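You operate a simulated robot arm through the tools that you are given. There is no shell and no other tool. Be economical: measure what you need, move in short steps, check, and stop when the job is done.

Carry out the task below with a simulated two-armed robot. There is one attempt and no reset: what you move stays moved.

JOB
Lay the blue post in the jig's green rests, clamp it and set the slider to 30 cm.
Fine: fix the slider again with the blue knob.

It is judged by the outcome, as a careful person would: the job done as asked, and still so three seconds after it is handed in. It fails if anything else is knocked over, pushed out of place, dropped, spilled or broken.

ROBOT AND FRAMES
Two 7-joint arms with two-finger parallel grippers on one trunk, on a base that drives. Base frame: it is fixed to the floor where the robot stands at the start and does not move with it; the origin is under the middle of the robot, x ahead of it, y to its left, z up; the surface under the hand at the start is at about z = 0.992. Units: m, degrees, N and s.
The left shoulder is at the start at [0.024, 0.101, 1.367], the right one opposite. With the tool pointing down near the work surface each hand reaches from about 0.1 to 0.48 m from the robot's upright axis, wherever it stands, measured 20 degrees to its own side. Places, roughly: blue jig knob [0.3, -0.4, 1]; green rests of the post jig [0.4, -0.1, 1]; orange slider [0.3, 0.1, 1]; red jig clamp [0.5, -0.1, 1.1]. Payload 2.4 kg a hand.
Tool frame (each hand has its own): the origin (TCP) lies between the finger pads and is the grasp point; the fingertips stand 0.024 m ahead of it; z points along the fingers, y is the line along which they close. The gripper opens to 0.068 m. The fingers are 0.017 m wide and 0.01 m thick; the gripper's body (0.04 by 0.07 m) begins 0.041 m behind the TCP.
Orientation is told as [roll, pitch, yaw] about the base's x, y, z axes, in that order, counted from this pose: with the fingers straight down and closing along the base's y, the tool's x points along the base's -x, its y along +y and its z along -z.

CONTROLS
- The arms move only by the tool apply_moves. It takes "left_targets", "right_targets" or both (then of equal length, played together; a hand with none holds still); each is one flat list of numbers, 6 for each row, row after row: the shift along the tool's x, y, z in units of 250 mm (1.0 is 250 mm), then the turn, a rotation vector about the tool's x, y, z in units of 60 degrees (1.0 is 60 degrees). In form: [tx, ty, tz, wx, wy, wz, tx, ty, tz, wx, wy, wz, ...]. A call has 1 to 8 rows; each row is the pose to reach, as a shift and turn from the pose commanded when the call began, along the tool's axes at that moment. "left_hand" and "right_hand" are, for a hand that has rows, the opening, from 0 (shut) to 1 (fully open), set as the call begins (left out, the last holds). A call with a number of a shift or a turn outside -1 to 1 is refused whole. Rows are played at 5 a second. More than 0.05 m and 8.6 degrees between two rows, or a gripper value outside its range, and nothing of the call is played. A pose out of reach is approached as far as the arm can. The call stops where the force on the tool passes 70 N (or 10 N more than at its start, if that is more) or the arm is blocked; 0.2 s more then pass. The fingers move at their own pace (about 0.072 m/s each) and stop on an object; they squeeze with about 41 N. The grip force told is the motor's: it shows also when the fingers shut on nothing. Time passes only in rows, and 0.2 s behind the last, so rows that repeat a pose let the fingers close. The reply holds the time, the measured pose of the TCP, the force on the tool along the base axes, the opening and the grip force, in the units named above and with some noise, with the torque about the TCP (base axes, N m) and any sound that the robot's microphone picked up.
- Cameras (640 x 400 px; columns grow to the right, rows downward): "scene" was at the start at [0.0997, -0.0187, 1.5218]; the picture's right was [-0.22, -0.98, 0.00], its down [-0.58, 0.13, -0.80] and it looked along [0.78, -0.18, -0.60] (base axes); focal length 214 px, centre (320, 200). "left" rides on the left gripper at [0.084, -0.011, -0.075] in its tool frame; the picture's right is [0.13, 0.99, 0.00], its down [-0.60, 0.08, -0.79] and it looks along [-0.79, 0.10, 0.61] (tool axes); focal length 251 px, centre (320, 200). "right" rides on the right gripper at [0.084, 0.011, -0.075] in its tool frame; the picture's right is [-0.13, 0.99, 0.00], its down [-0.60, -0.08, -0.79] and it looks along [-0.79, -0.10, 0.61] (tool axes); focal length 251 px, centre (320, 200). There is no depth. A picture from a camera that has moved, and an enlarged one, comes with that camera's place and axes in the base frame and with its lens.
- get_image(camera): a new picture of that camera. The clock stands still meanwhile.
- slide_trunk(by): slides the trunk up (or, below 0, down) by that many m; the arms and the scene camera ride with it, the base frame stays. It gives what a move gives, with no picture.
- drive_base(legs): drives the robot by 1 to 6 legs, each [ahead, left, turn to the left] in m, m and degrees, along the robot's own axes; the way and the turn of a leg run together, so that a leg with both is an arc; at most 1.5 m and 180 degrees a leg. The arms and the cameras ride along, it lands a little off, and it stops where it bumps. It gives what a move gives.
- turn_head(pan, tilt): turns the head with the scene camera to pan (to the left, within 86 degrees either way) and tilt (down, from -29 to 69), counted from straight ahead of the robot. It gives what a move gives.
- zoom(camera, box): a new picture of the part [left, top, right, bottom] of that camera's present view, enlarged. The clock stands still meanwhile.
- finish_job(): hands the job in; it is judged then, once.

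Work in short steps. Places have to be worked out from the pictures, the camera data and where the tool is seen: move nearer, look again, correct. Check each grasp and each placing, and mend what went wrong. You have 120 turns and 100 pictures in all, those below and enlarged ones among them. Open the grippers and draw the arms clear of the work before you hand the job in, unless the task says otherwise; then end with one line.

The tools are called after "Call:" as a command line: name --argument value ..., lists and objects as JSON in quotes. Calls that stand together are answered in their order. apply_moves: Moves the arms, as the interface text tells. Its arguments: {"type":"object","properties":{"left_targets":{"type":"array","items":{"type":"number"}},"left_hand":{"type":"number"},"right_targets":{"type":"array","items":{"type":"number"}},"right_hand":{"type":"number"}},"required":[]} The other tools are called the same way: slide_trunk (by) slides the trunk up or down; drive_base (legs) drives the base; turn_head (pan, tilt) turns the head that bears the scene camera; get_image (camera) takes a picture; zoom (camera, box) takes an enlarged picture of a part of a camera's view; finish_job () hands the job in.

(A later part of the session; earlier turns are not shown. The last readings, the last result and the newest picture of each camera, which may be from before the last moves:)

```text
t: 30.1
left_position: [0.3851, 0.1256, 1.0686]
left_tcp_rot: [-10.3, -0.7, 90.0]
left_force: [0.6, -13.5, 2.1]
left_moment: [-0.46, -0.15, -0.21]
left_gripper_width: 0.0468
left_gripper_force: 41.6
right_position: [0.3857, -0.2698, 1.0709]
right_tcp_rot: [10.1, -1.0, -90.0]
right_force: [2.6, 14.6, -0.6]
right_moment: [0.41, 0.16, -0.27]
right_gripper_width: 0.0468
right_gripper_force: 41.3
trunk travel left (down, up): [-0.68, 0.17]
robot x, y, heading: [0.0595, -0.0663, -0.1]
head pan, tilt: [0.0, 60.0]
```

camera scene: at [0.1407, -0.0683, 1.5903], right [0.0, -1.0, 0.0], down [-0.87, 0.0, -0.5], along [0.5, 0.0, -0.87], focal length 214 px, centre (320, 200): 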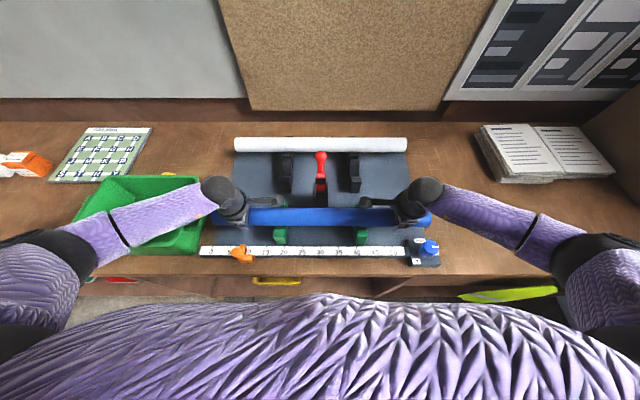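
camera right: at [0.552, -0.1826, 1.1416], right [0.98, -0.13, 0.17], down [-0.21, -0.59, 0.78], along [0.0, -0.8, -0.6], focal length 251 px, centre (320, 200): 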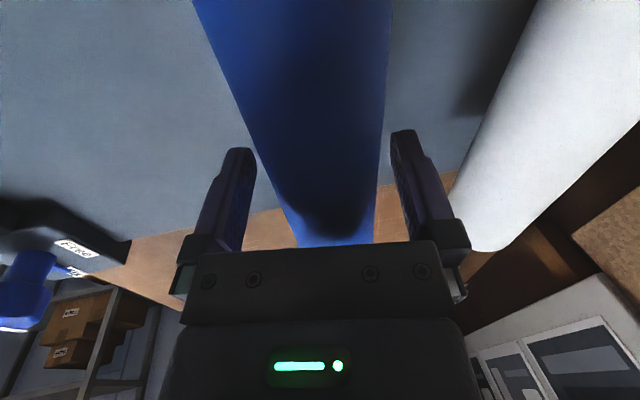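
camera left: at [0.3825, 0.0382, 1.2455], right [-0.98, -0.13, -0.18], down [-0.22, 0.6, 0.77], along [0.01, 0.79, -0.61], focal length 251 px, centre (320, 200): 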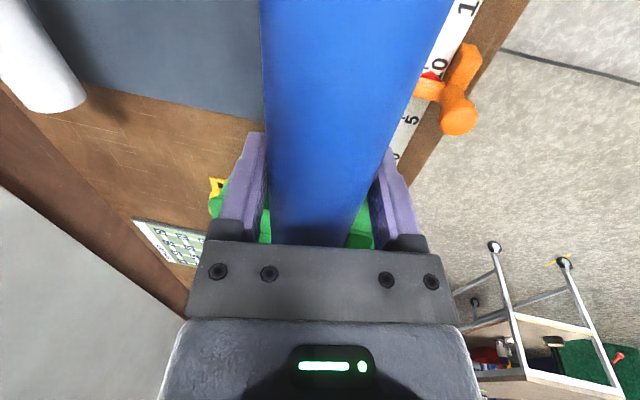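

Weight seems to be coming off (vertical forces near zero). I go down another few mm.

Call:
apply_moves --left_targets '[0, 0.0014, 0.008, 0, 0, 0, 0, 0.0028, 0.016, 0, 0, 0, 0, 0.0028, 0.016, 0, 0, 0]' --right_targets '[0, -0.0014, 0.008, 0, 0, 0, 0, -0.0028, 0.016, 0, 0, 0, 0, -0.0042, 0.024, 0, 0, 0]'

```text
t: 30.9
left_position: [0.3863, 0.1247, 1.0657]
left_tcp_rot: [-10.4, -0.6, 90.2]
left_force: [7.8, 1.5, 31.1]
left_moment: [0.03, -0.02, -0.43]
left_gripper_width: 0.0471
left_gripper_force: 41.1
right_position: [0.3866, -0.2702, 1.0649]
right_tcp_rot: [10.4, -1.1, -90.2]
right_force: [20.8, 0.8, 32.9]
right_moment: [0.13, 0.02, -0.6]
right_gripper_width: 0.0472
right_gripper_force: 41.0
trunk travel left (down, up): [-0.68, 0.17]
robot x, y, heading: [0.0626, -0.0713, 0.1]
head pan, tilt: [0.0, 60.0]
```

Both ends press on the rests at z ≈ 1.065, the same seat height as in the racks. I open the grippers to let the post settle.

Call:
apply_moves --left_targets '[0, -0.004, -0.006, 0, 0, 0, 0, -0.004, -0.006, 0, 0, 0, 0, -0.004, -0.006, 0, 0, 0]' --right_targets '[0, 0.004, -0.006, 0, 0, 0, 0, 0.004, -0.006, 0, 0, 0, 0, 0.004, -0.006, 0, 0, 0]' --left_hand 1 --right_hand 1

Call:
get_image --camera "left"

Call:
get_image --camera "right"

```text
t: 31.7
left_position: [0.3852, 0.1254, 1.0659]
left_tcp_rot: [-10.1, -0.6, 90.1]
left_force: [-0.2, 0.7, 0.0]
left_moment: [-0.02, 0.03, 0.01]
left_gripper_width: 0.0681
left_gripper_force: 0.2
right_position: [0.3827, -0.2696, 1.0658]
right_tcp_rot: [10.0, -0.9, -90.0]
right_force: [-0.3, 0.7, -0.7]
right_moment: [0.0, 0.03, 0.0]
right_gripper_width: 0.068
right_gripper_force: 0.0
trunk travel left (down, up): [-0.68, 0.17]
robot x, y, heading: [0.0588, -0.067, 0.2]
head pan, tilt: [0.0, 60.0]
```

```text
70 pictures are left
camera left: at [0.3836, 0.0397, 1.1416], right [-0.98, -0.13, -0.18], down [-0.22, 0.6, 0.77], along [0.01, 0.79, -0.61], focal length 251 px, centre (320, 200)
```

left: 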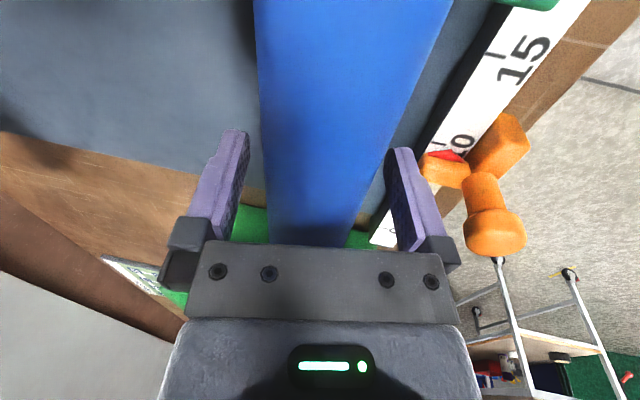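

```text
69 pictures are left
camera right: at [0.3811, -0.1842, 1.1401], right [0.98, -0.13, 0.17], down [-0.21, -0.59, 0.78], along [0.0, -0.8, -0.6], focal length 251 px, centre (320, 200)
```

right: 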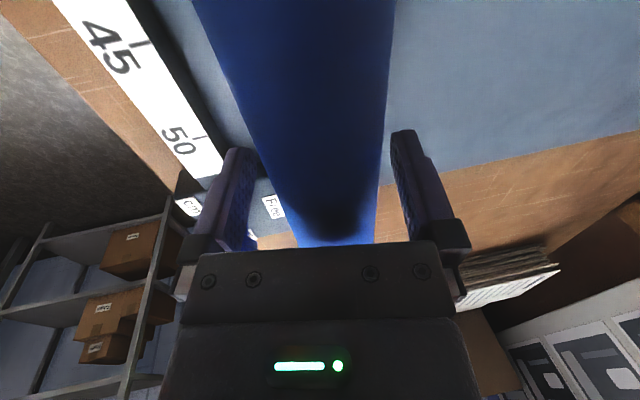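

Post rests by itself, centred in both open grippers. I withdraw both hands upward along their fingers by 0.12 m and look at the result.

Call:
apply_moves --left_targets '[0, 0, -0.12, 0, 0, 0, 0, 0, -0.24, 0, 0, 0, 0, 0, -0.36, 0, 0, 0, 0, 0, -0.48, 0, 0, 0]' --right_targets '[0, 0, -0.12, 0, 0, 0, 0, 0, -0.24, 0, 0, 0, 0, 0, -0.36, 0, 0, 0, 0, 0, -0.48, 0, 0, 0]'

Call:
get_image --camera "scene"

Call:
zoom --camera "scene" --box '[220, 140, 440, 275]'

```text
t: 32.7
left_position: [0.3638, 0.1221, 1.1848]
left_tcp_rot: [-10.3, -0.6, 90.1]
left_force: [0.2, -0.5, 0.1]
left_moment: [0.02, 0.0, 0.0]
left_gripper_width: 0.0679
left_gripper_force: 0.1
right_position: [0.3628, -0.267, 1.1822]
right_tcp_rot: [10.0, -1.0, -90.0]
right_force: [-0.2, 0.8, -0.8]
right_moment: [-0.02, -0.02, 0.0]
right_gripper_width: 0.068
right_gripper_force: 0.1
trunk travel left (down, up): [-0.68, 0.17]
robot x, y, heading: [0.0626, -0.0682, 0.1]
head pan, tilt: [0.0, 60.0]
```

```text
68 pictures are left
camera scene: at [0.1399, -0.0684, 1.5904], right [0.0, -1.0, 0.0], down [-0.87, 0.0, -0.5], along [0.5, 0.0, -0.87], focal length 214 px, centre (320, 200)
```

scene: 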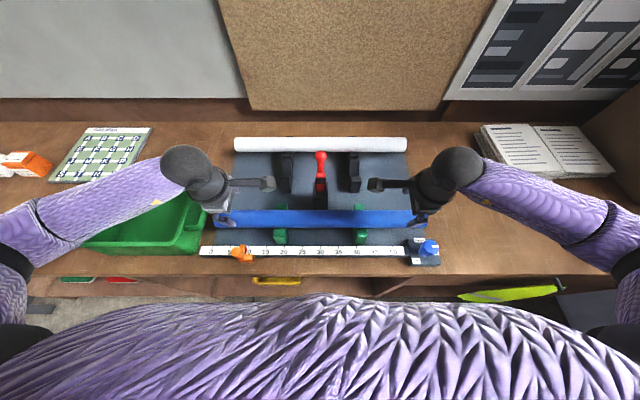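

```text
2.91 times, centred on (330, 208) of scene
camera zoom: at [0.1399, -0.0684, 1.5904], right [0.0, -1.0, 0.0], down [-0.87, 0.0, -0.5], along [0.5, 0.0, -0.87], focal length 624 px, centre (291, 178)
```

zoom: 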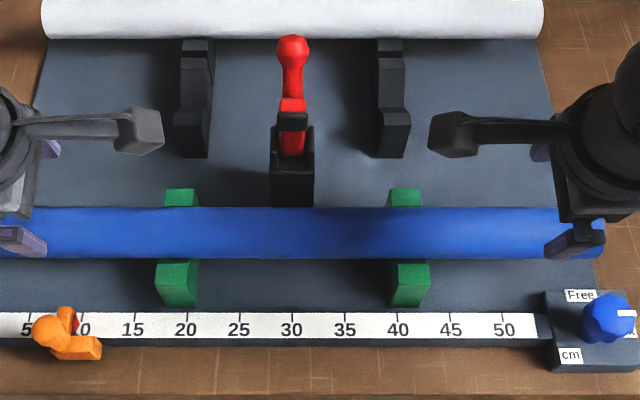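

The post sits in both rests. Next the clamp: I raise both hands upright to z ≈ 1.3, the left moving out of the way to the left.

Call:
apply_moves --left_targets '[0, -0.028, -0.158, 0, 0, 0, 0, -0.056, -0.316, 0, 0, 0, 0, -0.084, -0.473, -0.08, 0, 0, -0.16, -0.084, -0.473, -0.167, 0, 0, -0.32, -0.084, -0.473, -0.167, 0, 0]' --right_targets '[0, 0.028, -0.158, 0, 0, 0, 0, 0.056, -0.316, 0, 0, 0, 0, 0.084, -0.473, 0.08, 0, 0, 0, 0.084, -0.473, 0.165, 0, 0, 0, 0.084, -0.473, 0.165, 0, 0]'

Call:
apply_moves --right_targets '[0, 0, 0, 0, 0, -0.14, 0, 0, 0, 0, 0, -0.28, 0, 0, 0, 0, 0, -0.42, 0, 0, 0, 0, 0, -0.56, 0, 0, 0, 0, 0, -0.7, 0, 0, 0, 0, 0, -0.84, 0, 0, 0, 0, 0, -0.98]'

Call:
apply_moves --right_targets '[0, 0, 0, 0, 0, -0.13, 0, 0, 0, 0, 0, -0.26, 0, 0, 0, 0, 0, -0.39, 0, 0, 0, 0, 0, -0.52]'

```text
t: 33.9
left_position: [0.3623, 0.1995, 1.3056]
left_tcp_rot: [-0.2, -0.5, 90.0]
left_force: [0.0, -0.8, -0.1]
left_moment: [-0.03, -0.07, -0.02]
left_gripper_width: 0.068
left_gripper_force: 0.1
right_position: [0.3632, -0.2658, 1.3037]
right_tcp_rot: [0.2, -1.1, -90.0]
right_force: [-0.6, 0.1, -0.4]
right_moment: [0.0, -0.03, -0.01]
right_gripper_width: 0.0678
right_gripper_force: 0.0
trunk travel left (down, up): [-0.68, 0.17]
robot x, y, heading: [0.0622, -0.0686, -0.0]
head pan, tilt: [0.0, 60.0]
```

```text
t: 35.5
left_position: [0.3631, 0.1984, 1.3044]
left_tcp_rot: [-0.3, -0.6, 90.1]
left_force: [0.7, 0.4, -0.6]
left_moment: [0.02, 0.02, -0.02]
left_gripper_width: 0.0682
left_gripper_force: 0.1
right_position: [0.3634, -0.2654, 1.3031]
right_tcp_rot: [-0.9, -0.7, -31.1]
right_force: [0.1, 0.0, 1.1]
right_moment: [-0.02, 0.02, 0.03]
right_gripper_width: 0.068
right_gripper_force: 0.0
trunk travel left (down, up): [-0.68, 0.17]
robot x, y, heading: [0.0639, -0.0674, 0.3]
head pan, tilt: [0.0, 60.0]
```

```text
t: 36.5
left_position: [0.362, 0.1981, 1.3053]
left_tcp_rot: [-0.2, -0.6, 90.0]
left_force: [-0.7, 0.5, -0.2]
left_moment: [0.01, 0.01, 0.01]
left_gripper_width: 0.068
left_gripper_force: 0.2
right_position: [0.3641, -0.2657, 1.3042]
right_tcp_rot: [-1.0, -0.1, 0.2]
right_force: [0.6, -0.9, 0.2]
right_moment: [0.0, 0.04, -0.01]
right_gripper_width: 0.068
right_gripper_force: 0.1
trunk travel left (down, up): [-0.68, 0.17]
robot x, y, heading: [0.0632, -0.0687, 0.0]
head pan, tilt: [0.0, 60.0]
```

Right hand is at yaw 0. I move it above and in front of the clamp (x ≈ 0.44, y ≈ −0.068) at z 1.30 and look.

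Call:
apply_moves --right_targets '[-0.06, 0.16, 0, 0.016, 0, 0, -0.12, 0.32, 0, 0.016, 0, 0, -0.18, 0.48, 0, 0.016, 0, 0, -0.24, 0.64, 0, 0.016, 0, 0, -0.304, 0.79, 0, 0.016, 0, 0, -0.304, 0.79, 0, 0.016, 0, 0]'

Call:
get_image --camera "right"

Call:
get_image --camera "scene"

```text
t: 37.9
left_position: [0.3625, 0.1982, 1.3061]
left_tcp_rot: [-0.3, -0.6, 90.1]
left_force: [-1.3, 0.6, -0.7]
left_moment: [0.0, 0.02, -0.01]
left_gripper_width: 0.0681
left_gripper_force: 0.1
right_position: [0.4387, -0.0678, 1.3004]
right_tcp_rot: [-1.9, -0.2, 0.0]
right_force: [-0.3, 0.3, 0.1]
right_moment: [0.02, 0.0, 0.0]
right_gripper_width: 0.0679
right_gripper_force: 0.2
trunk travel left (down, up): [-0.68, 0.17]
robot x, y, heading: [0.0624, -0.068, 0.1]
head pan, tilt: [0.0, 60.0]
```

```text
66 pictures are left
camera right: at [0.3536, -0.0543, 1.3757], right [0.13, 0.99, -0.03], down [0.6, -0.05, 0.8], along [0.79, -0.12, -0.6], focal length 251 px, centre (320, 200)
```

right: 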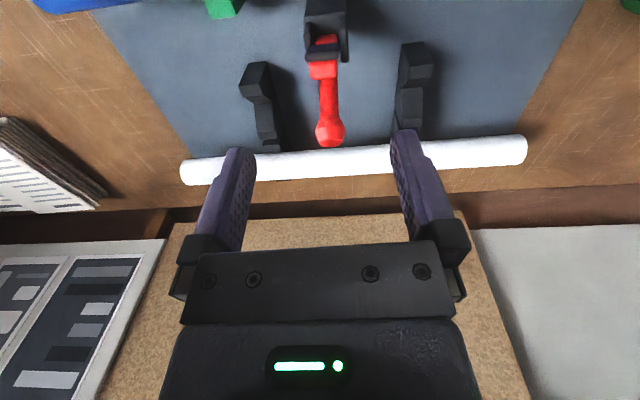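

```text
65 pictures are left
camera scene: at [0.1401, -0.0692, 1.5904], right [0.0, -1.0, 0.0], down [-0.87, 0.0, -0.5], along [0.5, 0.0, -0.87], focal length 214 px, centre (320, 200)
```

scene: 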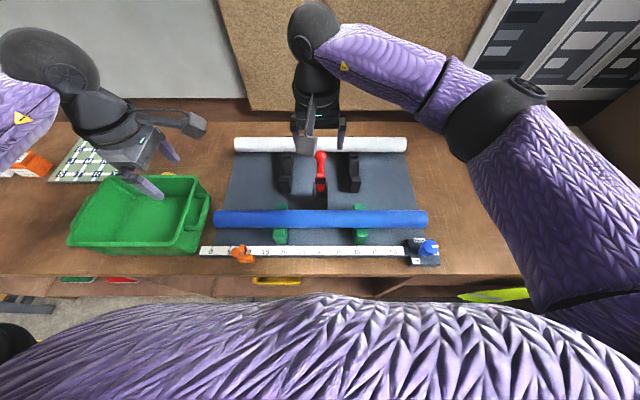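

Ball confirmed at (0.502, −0.07, 1.185). I move over it and correct the slight roll, then lower so the open fingers straddle the ball.

Call:
apply_moves --right_targets '[-0.12, -0.004, 0, -0.032, 0, 0, -0.253, -0.008, 0, -0.032, 0, 0, -0.253, -0.008, 0.15, -0.032, 0, 0, -0.253, -0.008, 0.3, -0.032, 0, 0, -0.253, -0.008, 0.3, -0.032, 0, 0]'

Call:
get_image --camera "right"

Call:
zoom --camera "scene" --box '[270, 100, 370, 220]'

```text
t: 39.1
left_position: [0.362, 0.1983, 1.3064]
left_tcp_rot: [-0.2, -0.5, 90.1]
left_force: [-0.6, 0.0, 0.2]
left_moment: [0.0, -0.01, 0.0]
left_gripper_width: 0.068
left_gripper_force: 0.0
right_position: [0.5027, -0.0726, 1.2235]
right_tcp_rot: [0.0, -0.2, 0.0]
right_force: [-0.5, 0.7, 0.8]
right_moment: [0.01, 0.02, 0.02]
right_gripper_width: 0.068
right_gripper_force: 0.2
trunk travel left (down, up): [-0.68, 0.17]
robot x, y, heading: [0.0609, -0.0707, -0.1]
head pan, tilt: [0.0, 60.0]
```

```text
64 pictures are left
camera right: at [0.4188, -0.0623, 1.2995], right [0.13, 0.99, 0.0], down [0.6, -0.08, 0.79], along [0.79, -0.1, -0.61], focal length 251 px, centre (320, 200)
```

right: 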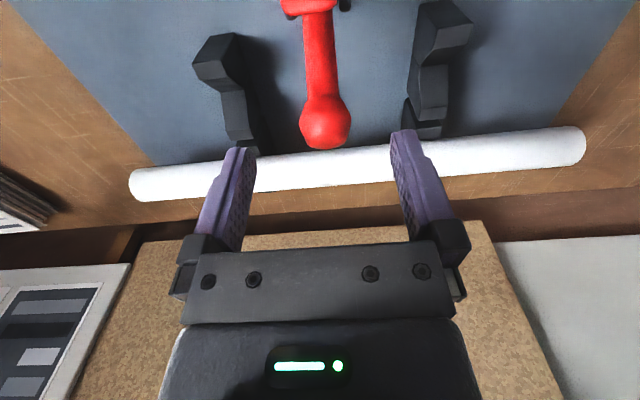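

```text
3.33 times, centred on (320, 160) of scene
camera zoom: at [0.1403, -0.0687, 1.5904], right [0.0, -1.0, 0.0], down [-0.87, 0.0, -0.5], along [0.5, 0.0, -0.87], focal length 715 px, centre (320, 333)
```

zoom: 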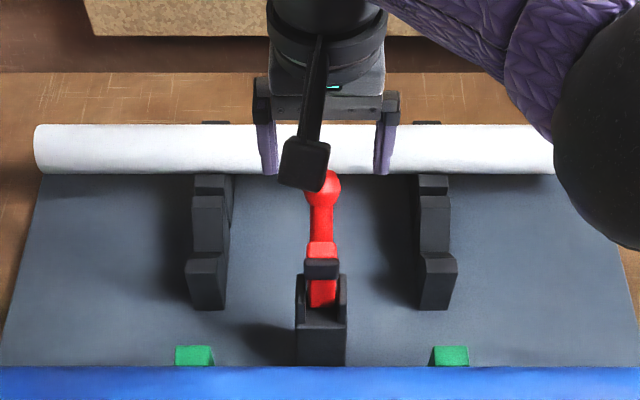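

Well aligned. I lower 38 mm more onto the ball and close.

Call:
apply_moves --right_targets '[0, 0.01, 0.075, 0, 0, 0, 0, 0.01, 0.152, 0, 0, 0, 0, 0.01, 0.152, 0, 0, 0]'

Call:
apply_moves --right_targets '[0, 0, 0, 0, 0, 0, 0, 0, 0, 0, 0, 0, 0, 0, 0, 0, 0, 0]' --right_hand 0

Call:
get_image --camera "right"

```text
t: 39.9
left_position: [0.3636, 0.1981, 1.3055]
left_tcp_rot: [-0.2, -0.7, 90.1]
left_force: [-0.1, -0.9, -1.0]
left_moment: [-0.03, 0.02, 0.0]
left_gripper_width: 0.0679
left_gripper_force: 0.0
right_position: [0.504, -0.0708, 1.187]
right_tcp_rot: [0.0, -0.1, 0.0]
right_force: [0.3, -0.1, -0.5]
right_moment: [0.03, 0.0, -0.01]
right_gripper_width: 0.0681
right_gripper_force: 0.1
trunk travel left (down, up): [-0.68, 0.17]
robot x, y, heading: [0.0645, -0.0665, 0.2]
head pan, tilt: [0.0, 60.0]
```

```text
t: 40.7
left_position: [0.3631, 0.1998, 1.304]
left_tcp_rot: [-0.3, -0.5, 90.1]
left_force: [-0.2, -0.8, 0.6]
left_moment: [0.01, 0.02, -0.01]
left_gripper_width: 0.0683
left_gripper_force: 0.1
right_position: [0.504, -0.0696, 1.187]
right_tcp_rot: [-0.1, -0.1, -0.1]
right_force: [-1.2, 3.5, -2.5]
right_moment: [0.11, -0.02, 0.05]
right_gripper_width: 0.0294
right_gripper_force: 43.2
trunk travel left (down, up): [-0.68, 0.17]
robot x, y, heading: [0.0611, -0.0707, 0.1]
head pan, tilt: [0.0, 60.0]
```

```text
62 pictures are left
camera right: at [0.4181, -0.0594, 1.2627], right [0.13, 0.99, 0.0], down [0.6, -0.08, 0.79], along [0.79, -0.1, -0.61], focal length 251 px, centre (320, 200)
```

right: 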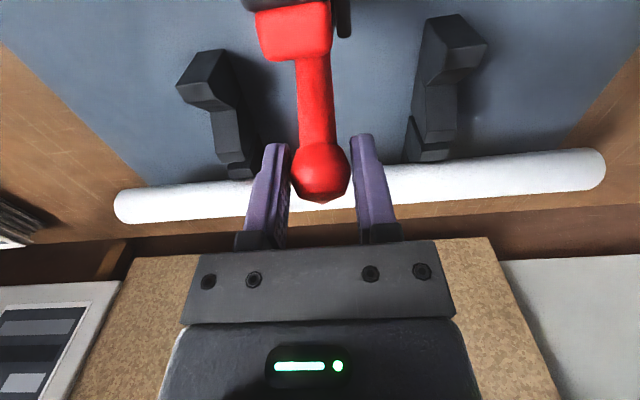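

The ball is held (0.029 m). I start pulling it toward the robot along the estimated arc (pivot ≈ (0.455, 1.10)), 20° first, and read the forces.

Call:
apply_moves --right_targets '[0.032, 0, -0.016, 0, 0, 0, 0.064, 0, -0.028, 0, 0, 0, 0.097, 0, -0.038, 0, 0, 0, 0.13, 0, -0.045, 0, 0, 0]'

Call:
zoom --camera "scene" --box '[270, 100, 370, 220]'

```text
t: 41.7
left_position: [0.3642, 0.1987, 1.3051]
left_tcp_rot: [-0.1, -0.6, 90.1]
left_force: [0.4, 0.3, 0.2]
left_moment: [-0.01, -0.02, -0.01]
left_gripper_width: 0.0679
left_gripper_force: 0.0
right_position: [0.4728, -0.0696, 1.1977]
right_tcp_rot: [0.0, -0.2, 0.0]
right_force: [12.3, -0.2, 0.6]
right_moment: [0.18, -1.13, 0.06]
right_gripper_width: 0.0292
right_gripper_force: 43.0
right hand out of reach, approached as far as the arm can: row 1
trunk travel left (down, up): [-0.68, 0.17]
robot x, y, heading: [0.0607, -0.0641, -0.0]
head pan, tilt: [0.0, 60.0]
```

```text
3.33 times, centred on (320, 160) of scene
camera zoom: at [0.143, -0.068, 1.5903], right [0.0, -1.0, 0.0], down [-0.87, 0.0, -0.5], along [0.5, 0.0, -0.87], focal length 715 px, centre (320, 333)
```

zoom: 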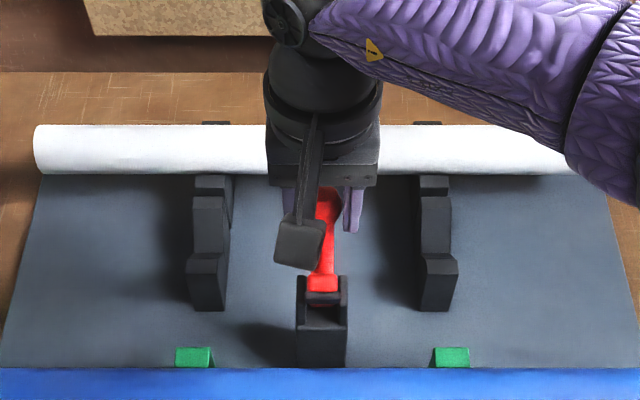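

The lever follows easily (12 N tangential). I carry on along the arc another 40°.

Call:
apply_moves --right_targets '[0.035, 0, -0.003, 0, 0, 0, 0.069, 0, -0.005, 0, 0, 0, 0.104, 0, -0.002, 0, 0, 0, 0.138, 0, 0.003, 0, 0, 0, 0.172, 0, 0.011, 0, 0, 0, 0.205, 0, 0.022, 0, 0, 0, 0.236, 0, 0.036, 0, 0, 0, 0.267, 0, 0.052, 0, 0, 0]'

Call:
zoom --camera "scene" --box '[270, 100, 370, 220]'

Call:
get_image --camera "right"

```text
t: 43.5
left_position: [0.3616, 0.1992, 1.3049]
left_tcp_rot: [-0.3, -0.5, 90.2]
left_force: [-0.5, -0.3, 0.3]
left_moment: [-0.01, -0.05, 0.04]
left_gripper_width: 0.0679
left_gripper_force: 0.2
right_position: [0.402, -0.0705, 1.1837]
right_tcp_rot: [0.0, -0.1, 0.0]
right_force: [-2.1, -0.8, 0.5]
right_moment: [0.02, -0.01, 0.02]
right_gripper_width: 0.0
right_gripper_force: 23.2
trunk travel left (down, up): [-0.68, 0.17]
robot x, y, heading: [0.0569, -0.0697, -0.3]
head pan, tilt: [0.0, 60.0]
```

```text
3.33 times, centred on (320, 160) of scene
camera zoom: at [0.1394, -0.0683, 1.5904], right [0.0, -1.0, 0.0], down [-0.87, 0.0, -0.5], along [0.5, 0.0, -0.87], focal length 715 px, centre (320, 333)
```

zoom: 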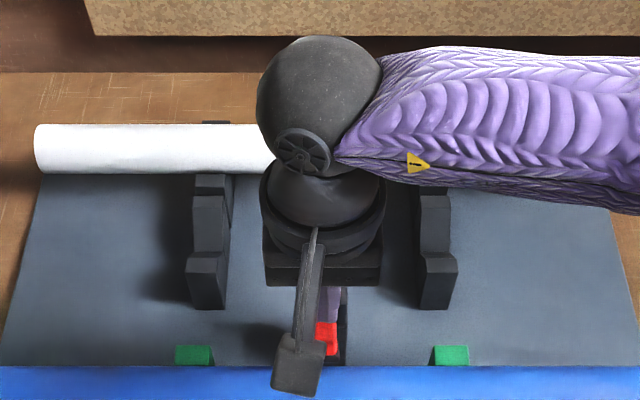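

```text
59 pictures are left
camera right: at [0.317, -0.0595, 1.2614], right [0.13, 0.99, 0.0], down [0.6, -0.08, 0.79], along [0.79, -0.1, -0.61], focal length 251 px, centre (320, 200)
```

right: 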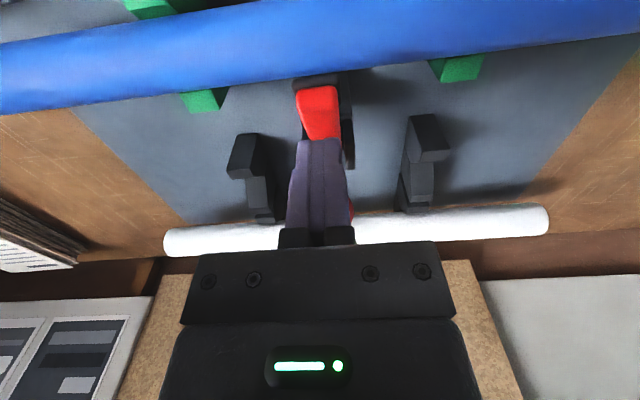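

The fingers slipped off the ball and shut. I raise the hand 0.08 m and look at where the lever is.

Call:
apply_moves --right_targets '[0, 0, -0.16, 0, 0, 0, 0, 0, -0.32, 0, 0, 0, 0, 0, -0.4, 0, 0, 0]'

Call:
get_image --camera "right"

Call:
zoom --camera "scene" --box '[270, 100, 370, 220]'

```text
t: 44.3
left_position: [0.3635, 0.1991, 1.305]
left_tcp_rot: [-0.3, -0.6, 90.1]
left_force: [-0.8, -0.3, -0.5]
left_moment: [0.01, 0.02, 0.04]
left_gripper_width: 0.068
left_gripper_force: 0.1
right_position: [0.4013, -0.0691, 1.2858]
right_tcp_rot: [-0.1, -0.1, 0.0]
right_force: [0.0, 0.1, 0.3]
right_moment: [0.02, 0.02, 0.02]
right_gripper_width: 0.0001
right_gripper_force: 23.9
trunk travel left (down, up): [-0.68, 0.17]
robot x, y, heading: [0.064, -0.0718, 0.0]
head pan, tilt: [0.0, 60.0]
```

```text
58 pictures are left
camera right: at [0.3171, -0.0578, 1.3611], right [0.13, 0.99, 0.0], down [0.6, -0.08, 0.79], along [0.79, -0.1, -0.61], focal length 251 px, centre (320, 200)
```

right: 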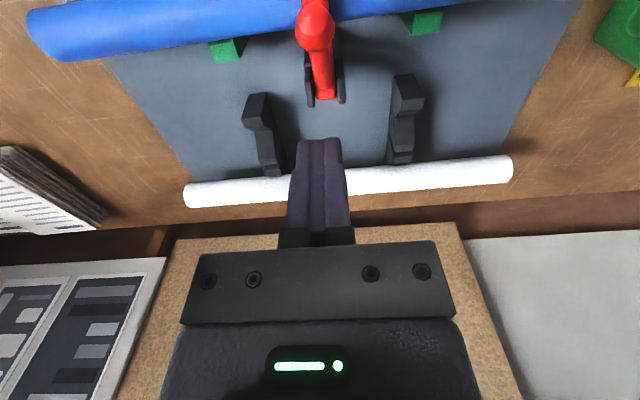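

```text
3.33 times, centred on (320, 160) of scene
camera zoom: at [0.1403, -0.0682, 1.5903], right [0.0, -1.0, 0.0], down [-0.87, 0.0, -0.5], along [0.5, 0.0, -0.87], focal length 715 px, centre (320, 333)
```

zoom: 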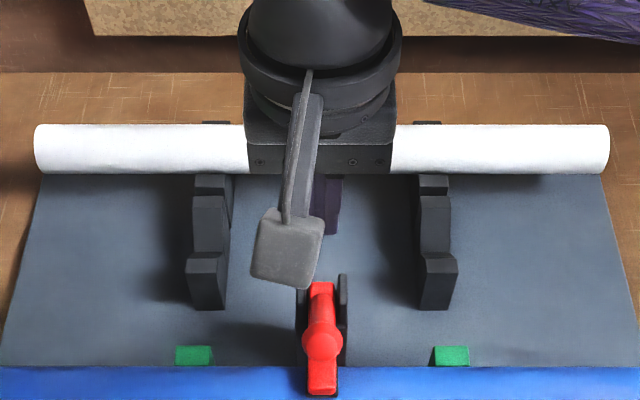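

The lever has swung forward over the post. I zoom to see whether the pad bears on the post.

Call:
zoom --camera "scene" --box '[280, 180, 360, 230]'

Call:
zoom --camera "right" --box '[260, 0, 380, 110]'

```text
8.00 times, centred on (320, 205) of scene
camera zoom: at [0.1403, -0.0682, 1.5903], right [0.0, -1.0, 0.0], down [-0.87, 0.0, -0.5], along [0.5, 0.0, -0.87], focal length 1716 px, centre (320, 160)
```

zoom: 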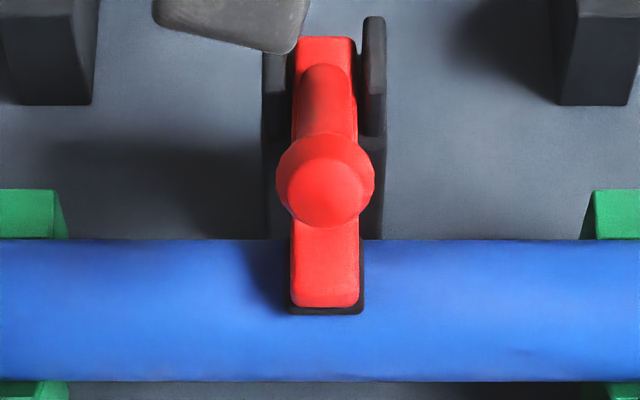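

```text
3.64 times, centred on (320, 55) of right
camera zoom: at [0.3171, -0.0578, 1.3611], right [0.13, 0.99, 0.0], down [0.6, -0.08, 0.79], along [0.79, -0.1, -0.61], focal length 914 px, centre (320, 727)
```

zoom: 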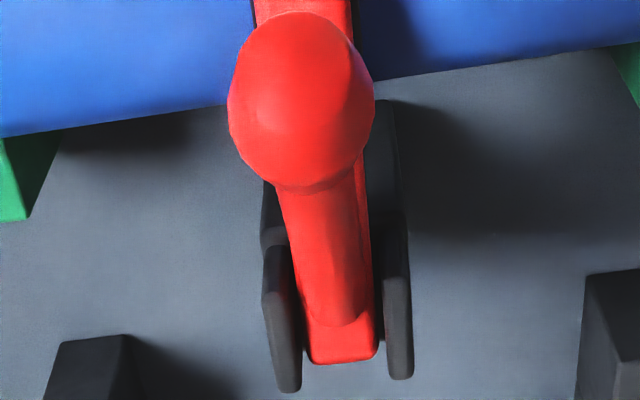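

The pad lies on the post. To make sure it is fully down, I press the ball gently from above with shut fingers: first position at x ≈ 0.378 and lower near it.

Call:
apply_moves --right_targets '[0.093, 0, 0, 0, 0, 0, 0.093, 0, 0.12, 0, 0, 0, 0.093, 0, 0.24, 0, 0, 0, 0.093, 0, 0.3, 0, 0, 0]'

Call:
apply_moves --right_targets '[0, 0, 0.016, 0, 0, 0, 0, 0, 0.032, 0, 0, 0, 0, 0, 0.048, 0, 0, 0, 0, 0, 0.064, 0, 0, 0, 0, 0, 0.08, 0, 0, 0]'

```text
t: 45.3
left_position: [0.3638, 0.198, 1.3051]
left_tcp_rot: [-0.1, -0.7, 90.2]
left_force: [-0.9, 0.2, -0.1]
left_moment: [-0.01, -0.01, 0.01]
left_gripper_width: 0.0681
left_gripper_force: 0.0
right_position: [0.3808, -0.0707, 1.2092]
right_tcp_rot: [0.0, 0.0, -0.1]
right_force: [-0.6, 0.3, 0.8]
right_moment: [0.03, 0.03, -0.04]
right_gripper_width: 0.0001
right_gripper_force: 23.3
trunk travel left (down, up): [-0.68, 0.17]
robot x, y, heading: [0.0628, -0.0705, 0.0]
head pan, tilt: [0.0, 60.0]
```

```text
t: 46.5
left_position: [0.3608, 0.1965, 1.3072]
left_tcp_rot: [-0.3, -0.5, 90.1]
left_force: [0.3, -0.6, -0.6]
left_moment: [0.02, -0.01, 0.03]
left_gripper_width: 0.068
left_gripper_force: 0.1
right_position: [0.38, -0.0687, 1.1939]
right_tcp_rot: [0.3, -0.6, 0.1]
right_force: [1.8, -4.9, 53.7]
right_moment: [-0.13, -0.34, 0.11]
right_gripper_width: 0.0001
right_gripper_force: 23.7
trunk travel left (down, up): [-0.68, 0.17]
robot x, y, heading: [0.0603, -0.0663, 0.2]
head pan, tilt: [0.0, 60.0]
```

Firm stop at 54 N: the clamp is fully down on the post. I raise the right hand and move it over toward the blue knob, opening it.

Call:
apply_moves --right_targets '[0, 0, -0.15, 0, 0, 0, 0, 0, -0.3, 0, 0, 0, 0.04, -0.16, -0.34, 0, 0, 0, 0.08, -0.34, -0.34, 0, 0, 0, 0.12, -0.52, -0.34, 0, 0, 0, 0.16, -0.7, -0.34, 0, 0, 0, 0.2, -0.88, -0.34, 0, 0, 0, 0.24, -1.0, -0.34, 0, 0, 0]'

Call:
get_image --camera "right"

Call:
zoom --camera "scene" --box '[190, 180, 450, 300]'

```text
t: 48.3
left_position: [0.3625, 0.1983, 1.3062]
left_tcp_rot: [-0.1, -0.6, 90.1]
left_force: [0.3, 0.3, 0.0]
left_moment: [-0.02, 0.03, 0.04]
left_gripper_width: 0.068
left_gripper_force: 0.1
right_position: [0.3191, -0.3213, 1.2764]
right_tcp_rot: [0.0, -0.1, 0.1]
right_force: [0.6, 0.2, -0.1]
right_moment: [-0.04, -0.01, -0.01]
right_gripper_width: 0.0
right_gripper_force: 23.7
trunk travel left (down, up): [-0.68, 0.17]
robot x, y, heading: [0.0653, -0.0731, -0.2]
head pan, tilt: [0.0, 60.0]
```

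```text
54 pictures are left
camera right: at [0.2344, -0.3102, 1.3519], right [0.13, 0.99, 0.0], down [0.6, -0.08, 0.79], along [0.79, -0.1, -0.61], focal length 251 px, centre (320, 200)
```

right: 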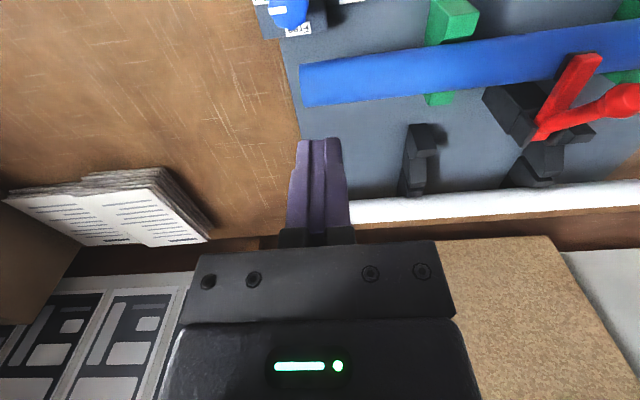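

```text
2.46 times, centred on (320, 240) of scene
camera zoom: at [0.1397, -0.0688, 1.5904], right [0.0, -1.0, 0.0], down [-0.87, 0.0, -0.5], along [0.5, 0.0, -0.87], focal length 528 px, centre (320, 102)
```

zoom: 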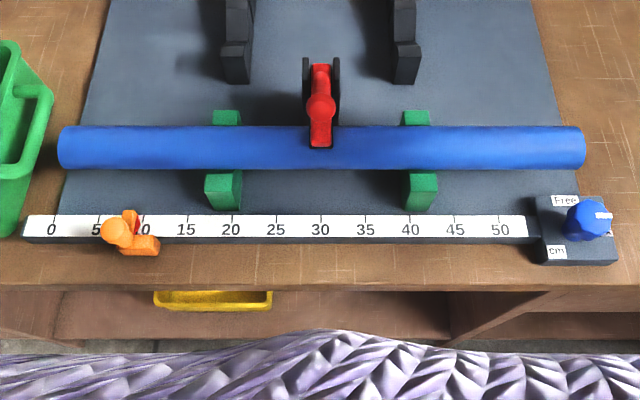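

The clamp holds the post. Now a close look at the knob and its labels.

Call:
zoom --camera "scene" --box '[402, 234, 446, 270]'

Call:
zoom --camera "scene" --box '[215, 220, 275, 262]'

```text
11.11 times, centred on (424, 252) of scene
camera zoom: at [0.1397, -0.0688, 1.5904], right [0.0, -1.0, 0.0], down [-0.87, 0.0, -0.5], along [0.5, 0.0, -0.87], focal length 2383 px, centre (-836, -378)
```

zoom: 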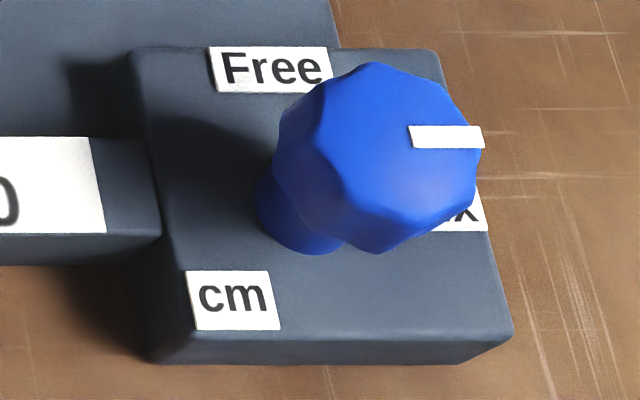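

```text
9.52 times, centred on (245, 241) of scene
camera zoom: at [0.1397, -0.0688, 1.5904], right [0.0, -1.0, 0.0], down [-0.87, 0.0, -0.5], along [0.5, 0.0, -0.87], focal length 2043 px, centre (1034, -190)
```

zoom: 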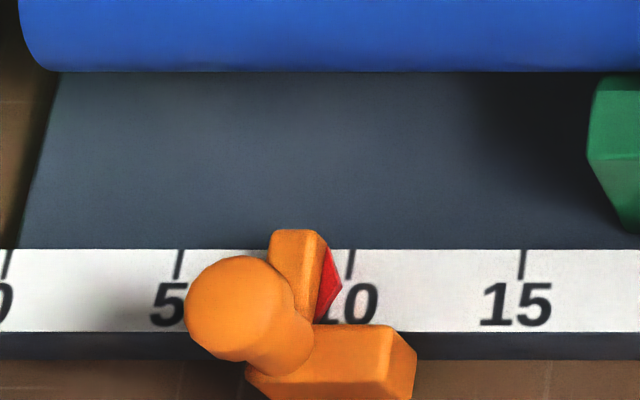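

The mark points to "Fix" (−y); "Free" lies on the +x side, so free = 90° counter-clockwise from above. Knob head is around (0.305, −0.347, ~1.05). I turn the right hand to yaw −90 (to then twist toward 0), opening it.

Call:
apply_moves --right_targets '[0.01, -0.02, 0, 0, 0, 0.14, 0.02, -0.04, 0, 0, 0, 0.28, 0.03, -0.06, 0, 0, 0, 0.42, 0.04, -0.08, 0, 0, 0, 0.56, 0.056, -0.103, 0, 0, 0, 0.7, 0.056, -0.103, 0, 0, 0, 0.84, 0.056, -0.103, 0, 0, 0, 0.98]' --right_hand 1

Call:
apply_moves --right_targets '[0, 0, 0.05, 0, 0, 0.13, 0, 0, 0.1, 0, 0, 0.26, 0, 0, 0.15, 0, 0, 0.39, 0, 0, 0.2, 0, 0, 0.52]'

Call:
get_image --camera "right"

```text
t: 49.9
left_position: [0.3633, 0.1999, 1.3049]
left_tcp_rot: [-0.2, -0.7, 90.1]
left_force: [0.4, 1.0, -0.1]
left_moment: [0.0, 0.03, -0.01]
left_gripper_width: 0.0681
left_gripper_force: 0.0
right_position: [0.3076, -0.3454, 1.2747]
right_tcp_rot: [0.1, 0.0, -59.1]
right_force: [0.6, -0.2, -0.4]
right_moment: [-0.03, 0.0, -0.01]
right_gripper_width: 0.0679
right_gripper_force: 0.0
trunk travel left (down, up): [-0.68, 0.17]
robot x, y, heading: [0.065, -0.0703, -0.0]
head pan, tilt: [0.0, 60.0]
```

```text
t: 50.9
left_position: [0.3631, 0.199, 1.3052]
left_tcp_rot: [-0.2, -0.6, 90.0]
left_force: [0.0, -0.4, -1.2]
left_moment: [-0.02, 0.01, -0.03]
left_gripper_width: 0.0678
left_gripper_force: 0.1
right_position: [0.3065, -0.3462, 1.2256]
right_tcp_rot: [0.2, 0.0, -90.2]
right_force: [-0.3, 0.1, -0.6]
right_moment: [-0.01, 0.02, 0.01]
right_gripper_width: 0.0682
right_gripper_force: 0.1
trunk travel left (down, up): [-0.68, 0.17]
robot x, y, heading: [0.0614, -0.0677, 0.3]
head pan, tilt: [0.0, 60.0]
```

```text
50 pictures are left
camera right: at [0.3168, -0.2616, 1.3008], right [0.99, -0.13, 0.0], down [-0.08, -0.6, 0.79], along [-0.1, -0.79, -0.61], focal length 251 px, centre (320, 200)
```

right: 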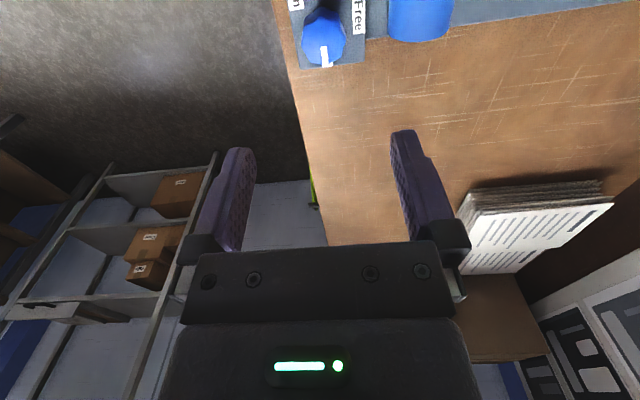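

Two views agree: knob head at (0.308, −0.351, ~1.05). I lower to z ≈ 1.11 above it and check.

Call:
apply_moves --right_targets '[-0.02, 0.006, 0.12, 0, 0, 0, -0.02, 0.006, 0.24, 0, 0, 0, -0.02, 0.006, 0.36, 0, 0, 0, -0.02, 0.006, 0.46, 0, 0, 0, -0.02, 0.006, 0.46, 0, 0, 0]'

Call:
get_image --camera "right"

Call:
zoom --camera "scene" --box '[370, 180, 470, 280]'

```text
t: 52.1
left_position: [0.363, 0.1987, 1.3052]
left_tcp_rot: [-0.2, -0.6, 90.1]
left_force: [0.3, -0.2, 0.3]
left_moment: [-0.01, 0.07, 0.01]
left_gripper_width: 0.068
left_gripper_force: 0.1
right_position: [0.3089, -0.3506, 1.108]
right_tcp_rot: [0.1, 0.0, -89.9]
right_force: [-0.3, -0.9, 0.0]
right_moment: [0.0, 0.02, 0.0]
right_gripper_width: 0.0678
right_gripper_force: 0.1
trunk travel left (down, up): [-0.68, 0.17]
robot x, y, heading: [0.0606, -0.0698, -0.1]
head pan, tilt: [0.0, 60.0]
```

```text
49 pictures are left
camera right: at [0.3193, -0.2672, 1.1844], right [0.99, -0.13, 0.0], down [-0.08, -0.6, 0.79], along [-0.1, -0.79, -0.61], focal length 251 px, centre (320, 200)
```

right: 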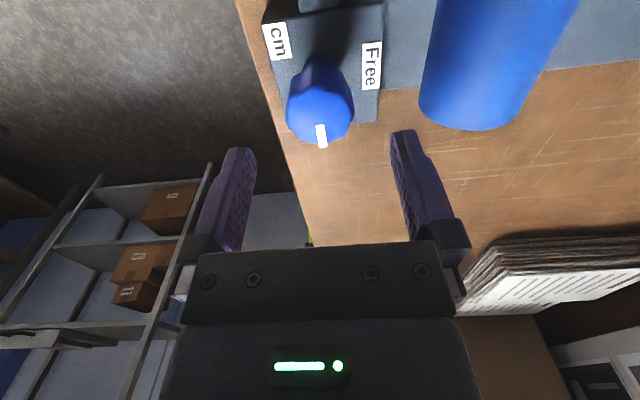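

```text
4.00 times, centred on (420, 230) of scene
camera zoom: at [0.1402, -0.0684, 1.5904], right [0.0, -1.0, 0.0], down [-0.87, 0.0, -0.5], along [0.5, 0.0, -0.87], focal length 858 px, centre (-80, 80)
```

zoom: 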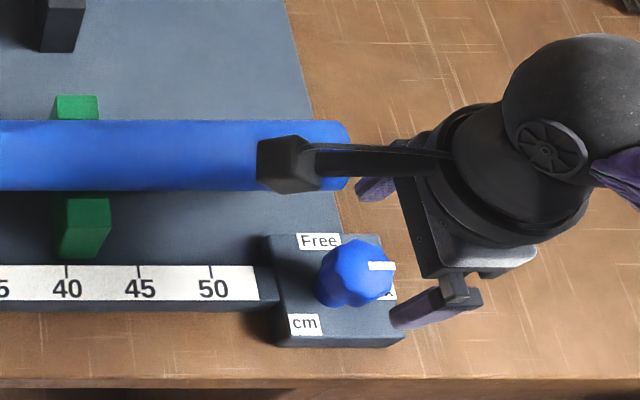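

Aligned on the knob. I lower to z ≈ 1.055 and close.

Call:
apply_moves --right_targets '[0, 0, 0.07, 0, 0, 0, 0, 0, 0.14, 0, 0, 0, 0, 0, 0.212, 0, 0, 0, 0, 0, 0.212, 0, 0, 0]'

Call:
apply_moves --right_targets '[0, 0, 0, 0, 0, 0, 0, 0, 0, 0, 0, 0, 0, 0, 0, 0, 0, 0]' --right_hand 0

Call:
get_image --camera "right"

```text
t: 53.1
left_position: [0.3631, 0.1989, 1.3056]
left_tcp_rot: [-0.2, -0.6, 90.0]
left_force: [-0.3, 0.9, -0.9]
left_moment: [0.02, 0.02, -0.01]
left_gripper_width: 0.068
left_gripper_force: 0.1
right_position: [0.3075, -0.3513, 1.0583]
right_tcp_rot: [0.0, -0.1, -90.0]
right_force: [-0.6, -0.2, 0.2]
right_moment: [0.0, 0.02, 0.01]
right_gripper_width: 0.0679
right_gripper_force: 0.0
trunk travel left (down, up): [-0.68, 0.17]
robot x, y, heading: [0.0618, -0.0682, 0.2]
head pan, tilt: [0.0, 60.0]
```

```text
t: 53.9
left_position: [0.3643, 0.1988, 1.3061]
left_tcp_rot: [-0.2, -0.6, 90.2]
left_force: [-0.2, 0.1, 0.0]
left_moment: [-0.01, 0.03, 0.01]
left_gripper_width: 0.0678
left_gripper_force: 0.0
right_position: [0.3096, -0.3504, 1.0593]
right_tcp_rot: [0.2, 0.0, -90.1]
right_force: [6.4, -0.9, 2.1]
right_moment: [0.18, -0.28, 0.01]
right_gripper_width: 0.0376
right_gripper_force: 44.9
trunk travel left (down, up): [-0.68, 0.17]
robot x, y, heading: [0.0623, -0.0704, 0.1]
head pan, tilt: [0.0, 60.0]
```

```text
47 pictures are left
camera right: at [0.3191, -0.2669, 1.1345], right [0.99, -0.13, 0.0], down [-0.08, -0.6, 0.79], along [-0.1, -0.79, -0.61], focal length 251 px, centre (320, 200)
```

right: 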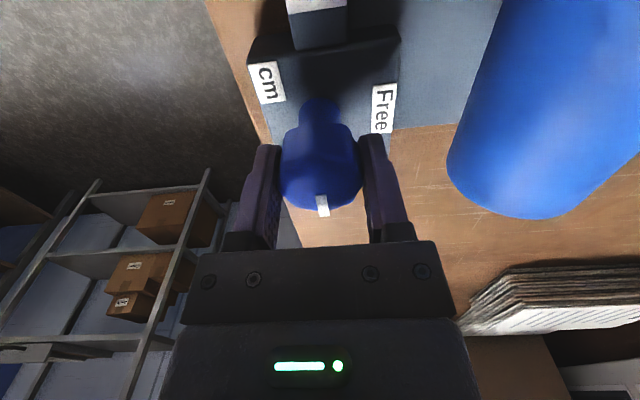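

Knob gripped (0.038 m). I twist it counter-clockwise 45° first and check.

Call:
apply_moves --right_targets '[0, 0, 0, 0, 0, -0.125, 0, 0, 0, 0, 0, -0.25, 0, 0, 0, 0, 0, -0.375, 0, 0, 0, 0, 0, -0.5, 0, 0, 0, 0, 0, -0.625, 0, 0, 0, 0, 0, -0.75]'

Call:
get_image --camera "right"

```text
t: 55.3
left_position: [0.3637, 0.1999, 1.3043]
left_tcp_rot: [-0.2, -0.4, 90.1]
left_force: [0.1, 0.9, 0.3]
left_moment: [0.01, -0.03, 0.0]
left_gripper_width: 0.068
left_gripper_force: 0.1
right_position: [0.3094, -0.3511, 1.0579]
right_tcp_rot: [0.1, -0.3, -44.9]
right_force: [13.1, -4.8, 29.3]
right_moment: [-0.2, -0.42, -0.01]
right_gripper_width: 0.0372
right_gripper_force: 45.2
trunk travel left (down, up): [-0.68, 0.17]
robot x, y, heading: [0.068, -0.0717, 0.2]
head pan, tilt: [0.0, 60.0]
```

```text
46 pictures are left
camera right: at [0.2566, -0.2835, 1.1336], right [0.79, 0.61, 0.0], down [0.37, -0.48, 0.8], along [0.49, -0.63, -0.61], focal length 251 px, centre (320, 200)
```

right: 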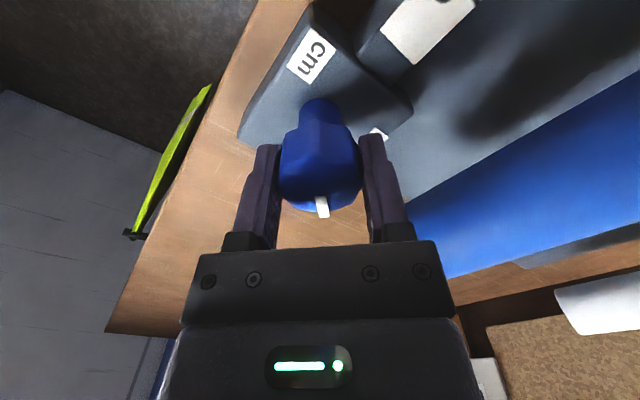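

The knob turns with the gripper. I continue the remaining 45°.

Call:
apply_moves --right_targets '[0, 0, 0, 0, 0, -0.125, 0, 0, 0, 0, 0, -0.25, 0, 0, 0, 0, 0, -0.375, 0, 0, 0, 0, 0, -0.5, 0, 0, 0, 0, 0, -0.625, 0, 0, 0, 0, 0, -0.75]'

Call:
get_image --camera "right"

```text
t: 56.7
left_position: [0.3648, 0.2001, 1.3053]
left_tcp_rot: [-0.2, -0.4, 90.1]
left_force: [0.5, -0.6, 0.1]
left_moment: [0.04, 0.02, 0.0]
left_gripper_width: 0.068
left_gripper_force: 0.1
right_position: [0.3088, -0.3506, 1.0573]
right_tcp_rot: [0.0, -0.1, 0.1]
right_force: [16.4, -2.7, 25.7]
right_moment: [-0.03, -0.29, 0.0]
right_gripper_width: 0.0372
right_gripper_force: 45.4
trunk travel left (down, up): [-0.68, 0.17]
robot x, y, heading: [0.0603, -0.0667, 0.2]
head pan, tilt: [0.0, 60.0]
```

```text
45 pictures are left
camera right: at [0.2244, -0.3395, 1.1332], right [0.13, 0.99, 0.0], down [0.6, -0.08, 0.79], along [0.79, -0.1, -0.61], focal length 251 px, centre (320, 200)
```

right: 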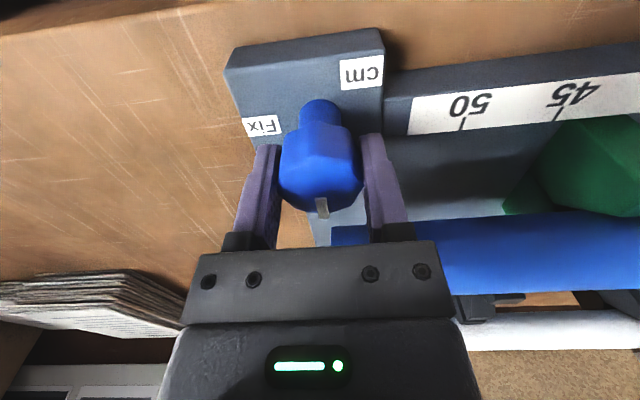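

The mark now points to "Free". I open and raise the right hand.

Call:
apply_moves --right_targets '[0, 0, 0, 0, 0, 0, 0, 0, 0, 0, 0, 0, 0, 0, -0.16, 0, 0, 0, 0, 0, -0.32, 0, 0, 0, 0, 0, -0.48, 0, 0, 0]' --right_hand 1

Call:
zoom --camera "scene" --box '[395, 230, 455, 275]'

Call:
get_image --camera "left"

```text
t: 57.9
left_position: [0.3629, 0.1993, 1.3055]
left_tcp_rot: [-0.2, -0.6, 90.1]
left_force: [-0.4, 0.0, 1.1]
left_moment: [0.01, 0.0, 0.02]
left_gripper_width: 0.0677
left_gripper_force: 0.0
right_position: [0.3072, -0.3522, 1.1764]
right_tcp_rot: [0.0, -0.1, 0.1]
right_force: [0.1, 0.3, 0.3]
right_moment: [0.01, 0.04, -0.04]
right_gripper_width: 0.0677
right_gripper_force: 0.1
trunk travel left (down, up): [-0.68, 0.17]
robot x, y, heading: [0.0639, -0.0711, 0.1]
head pan, tilt: [0.0, 60.0]
```

```text
8.89 times, centred on (425, 252) of scene
camera zoom: at [0.14, -0.0683, 1.5904], right [0.0, -1.0, 0.0], down [-0.87, 0.0, -0.5], along [0.5, 0.0, -0.87], focal length 1906 px, centre (-613, -267)
```

zoom: 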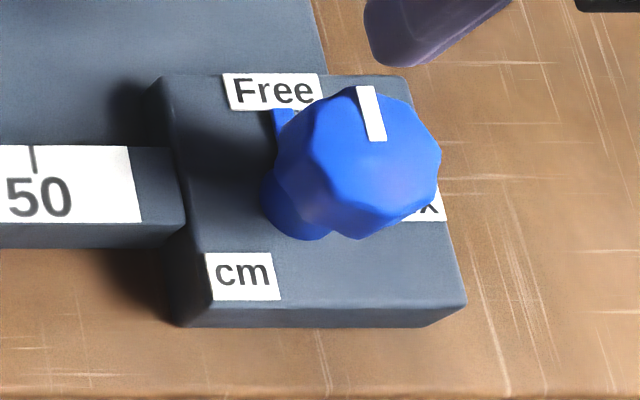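

```text
43 pictures are left
camera left: at [0.3739, 0.114, 1.3801], right [-0.99, -0.13, -0.01], down [-0.08, 0.6, 0.8], along [-0.1, 0.79, -0.6], focal length 251 px, centre (320, 200)
```

left: 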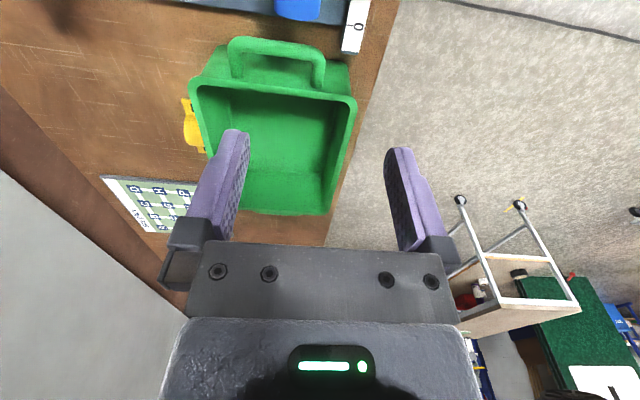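

The knob is at "Free". Now the slider: its handle stands near (0.295, 0.14), head z ≈ 1.055. I turn the left hand back to yaw 0 and bring it over the slider.

Call:
apply_moves --left_targets '[0.03, 0.02, 0, 0, 0, 0.14, 0.06, 0.04, 0, 0, 0, 0.28, 0.09, 0.06, 0, 0, 0, 0.42, 0.12, 0.08, 0, 0, 0, 0.56, 0.16, 0.1, 0, 0, 0, 0.7, 0.2, 0.12, 0, 0, 0, 0.84, 0.24, 0.14, 0, 0, 0, 0.98]'

Call:
apply_moves --left_targets '[0, 0, 0.06, 0, 0, 0.13, 0, 0, 0.12, 0, 0, 0.26, 0, 0, 0.18, 0, 0, 0.39, 0, 0, 0.24, 0, 0, 0.52]'

Call:
get_image --camera "left"

```text
t: 59.5
left_position: [0.3295, 0.1409, 1.304]
left_tcp_rot: [0.4, -0.5, 31.2]
left_force: [-0.3, -0.2, 0.3]
left_moment: [-0.01, 0.01, -0.02]
left_gripper_width: 0.0678
left_gripper_force: 0.1
right_position: [0.3084, -0.3522, 1.1757]
right_tcp_rot: [0.0, 0.0, 0.1]
right_force: [0.1, -0.2, 1.3]
right_moment: [0.01, 0.02, 0.04]
right_gripper_width: 0.068
right_gripper_force: 0.0
trunk travel left (down, up): [-0.68, 0.17]
robot x, y, heading: [0.0652, -0.0701, -0.0]
head pan, tilt: [0.0, 60.0]
```

```text
t: 60.5
left_position: [0.3284, 0.1419, 1.2447]
left_tcp_rot: [0.7, -0.2, 0.0]
left_force: [0.1, -0.2, 0.8]
left_moment: [0.04, 0.03, -0.02]
left_gripper_width: 0.0681
left_gripper_force: 0.2
right_position: [0.3086, -0.352, 1.1754]
right_tcp_rot: [-0.1, -0.2, 0.0]
right_force: [1.1, -0.4, -0.3]
right_moment: [0.01, -0.04, 0.04]
right_gripper_width: 0.068
right_gripper_force: 0.1
trunk travel left (down, up): [-0.68, 0.17]
robot x, y, heading: [0.0617, -0.07, -0.0]
head pan, tilt: [0.0, 60.0]
```

```text
42 pictures are left
camera left: at [0.2444, 0.1306, 1.3199], right [-0.13, 0.99, 0.01], down [0.6, 0.07, 0.8], along [0.79, 0.11, -0.6], focal length 251 px, centre (320, 200)
```

left: 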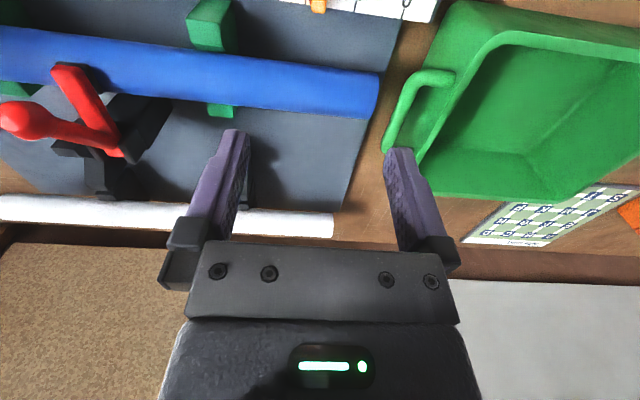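

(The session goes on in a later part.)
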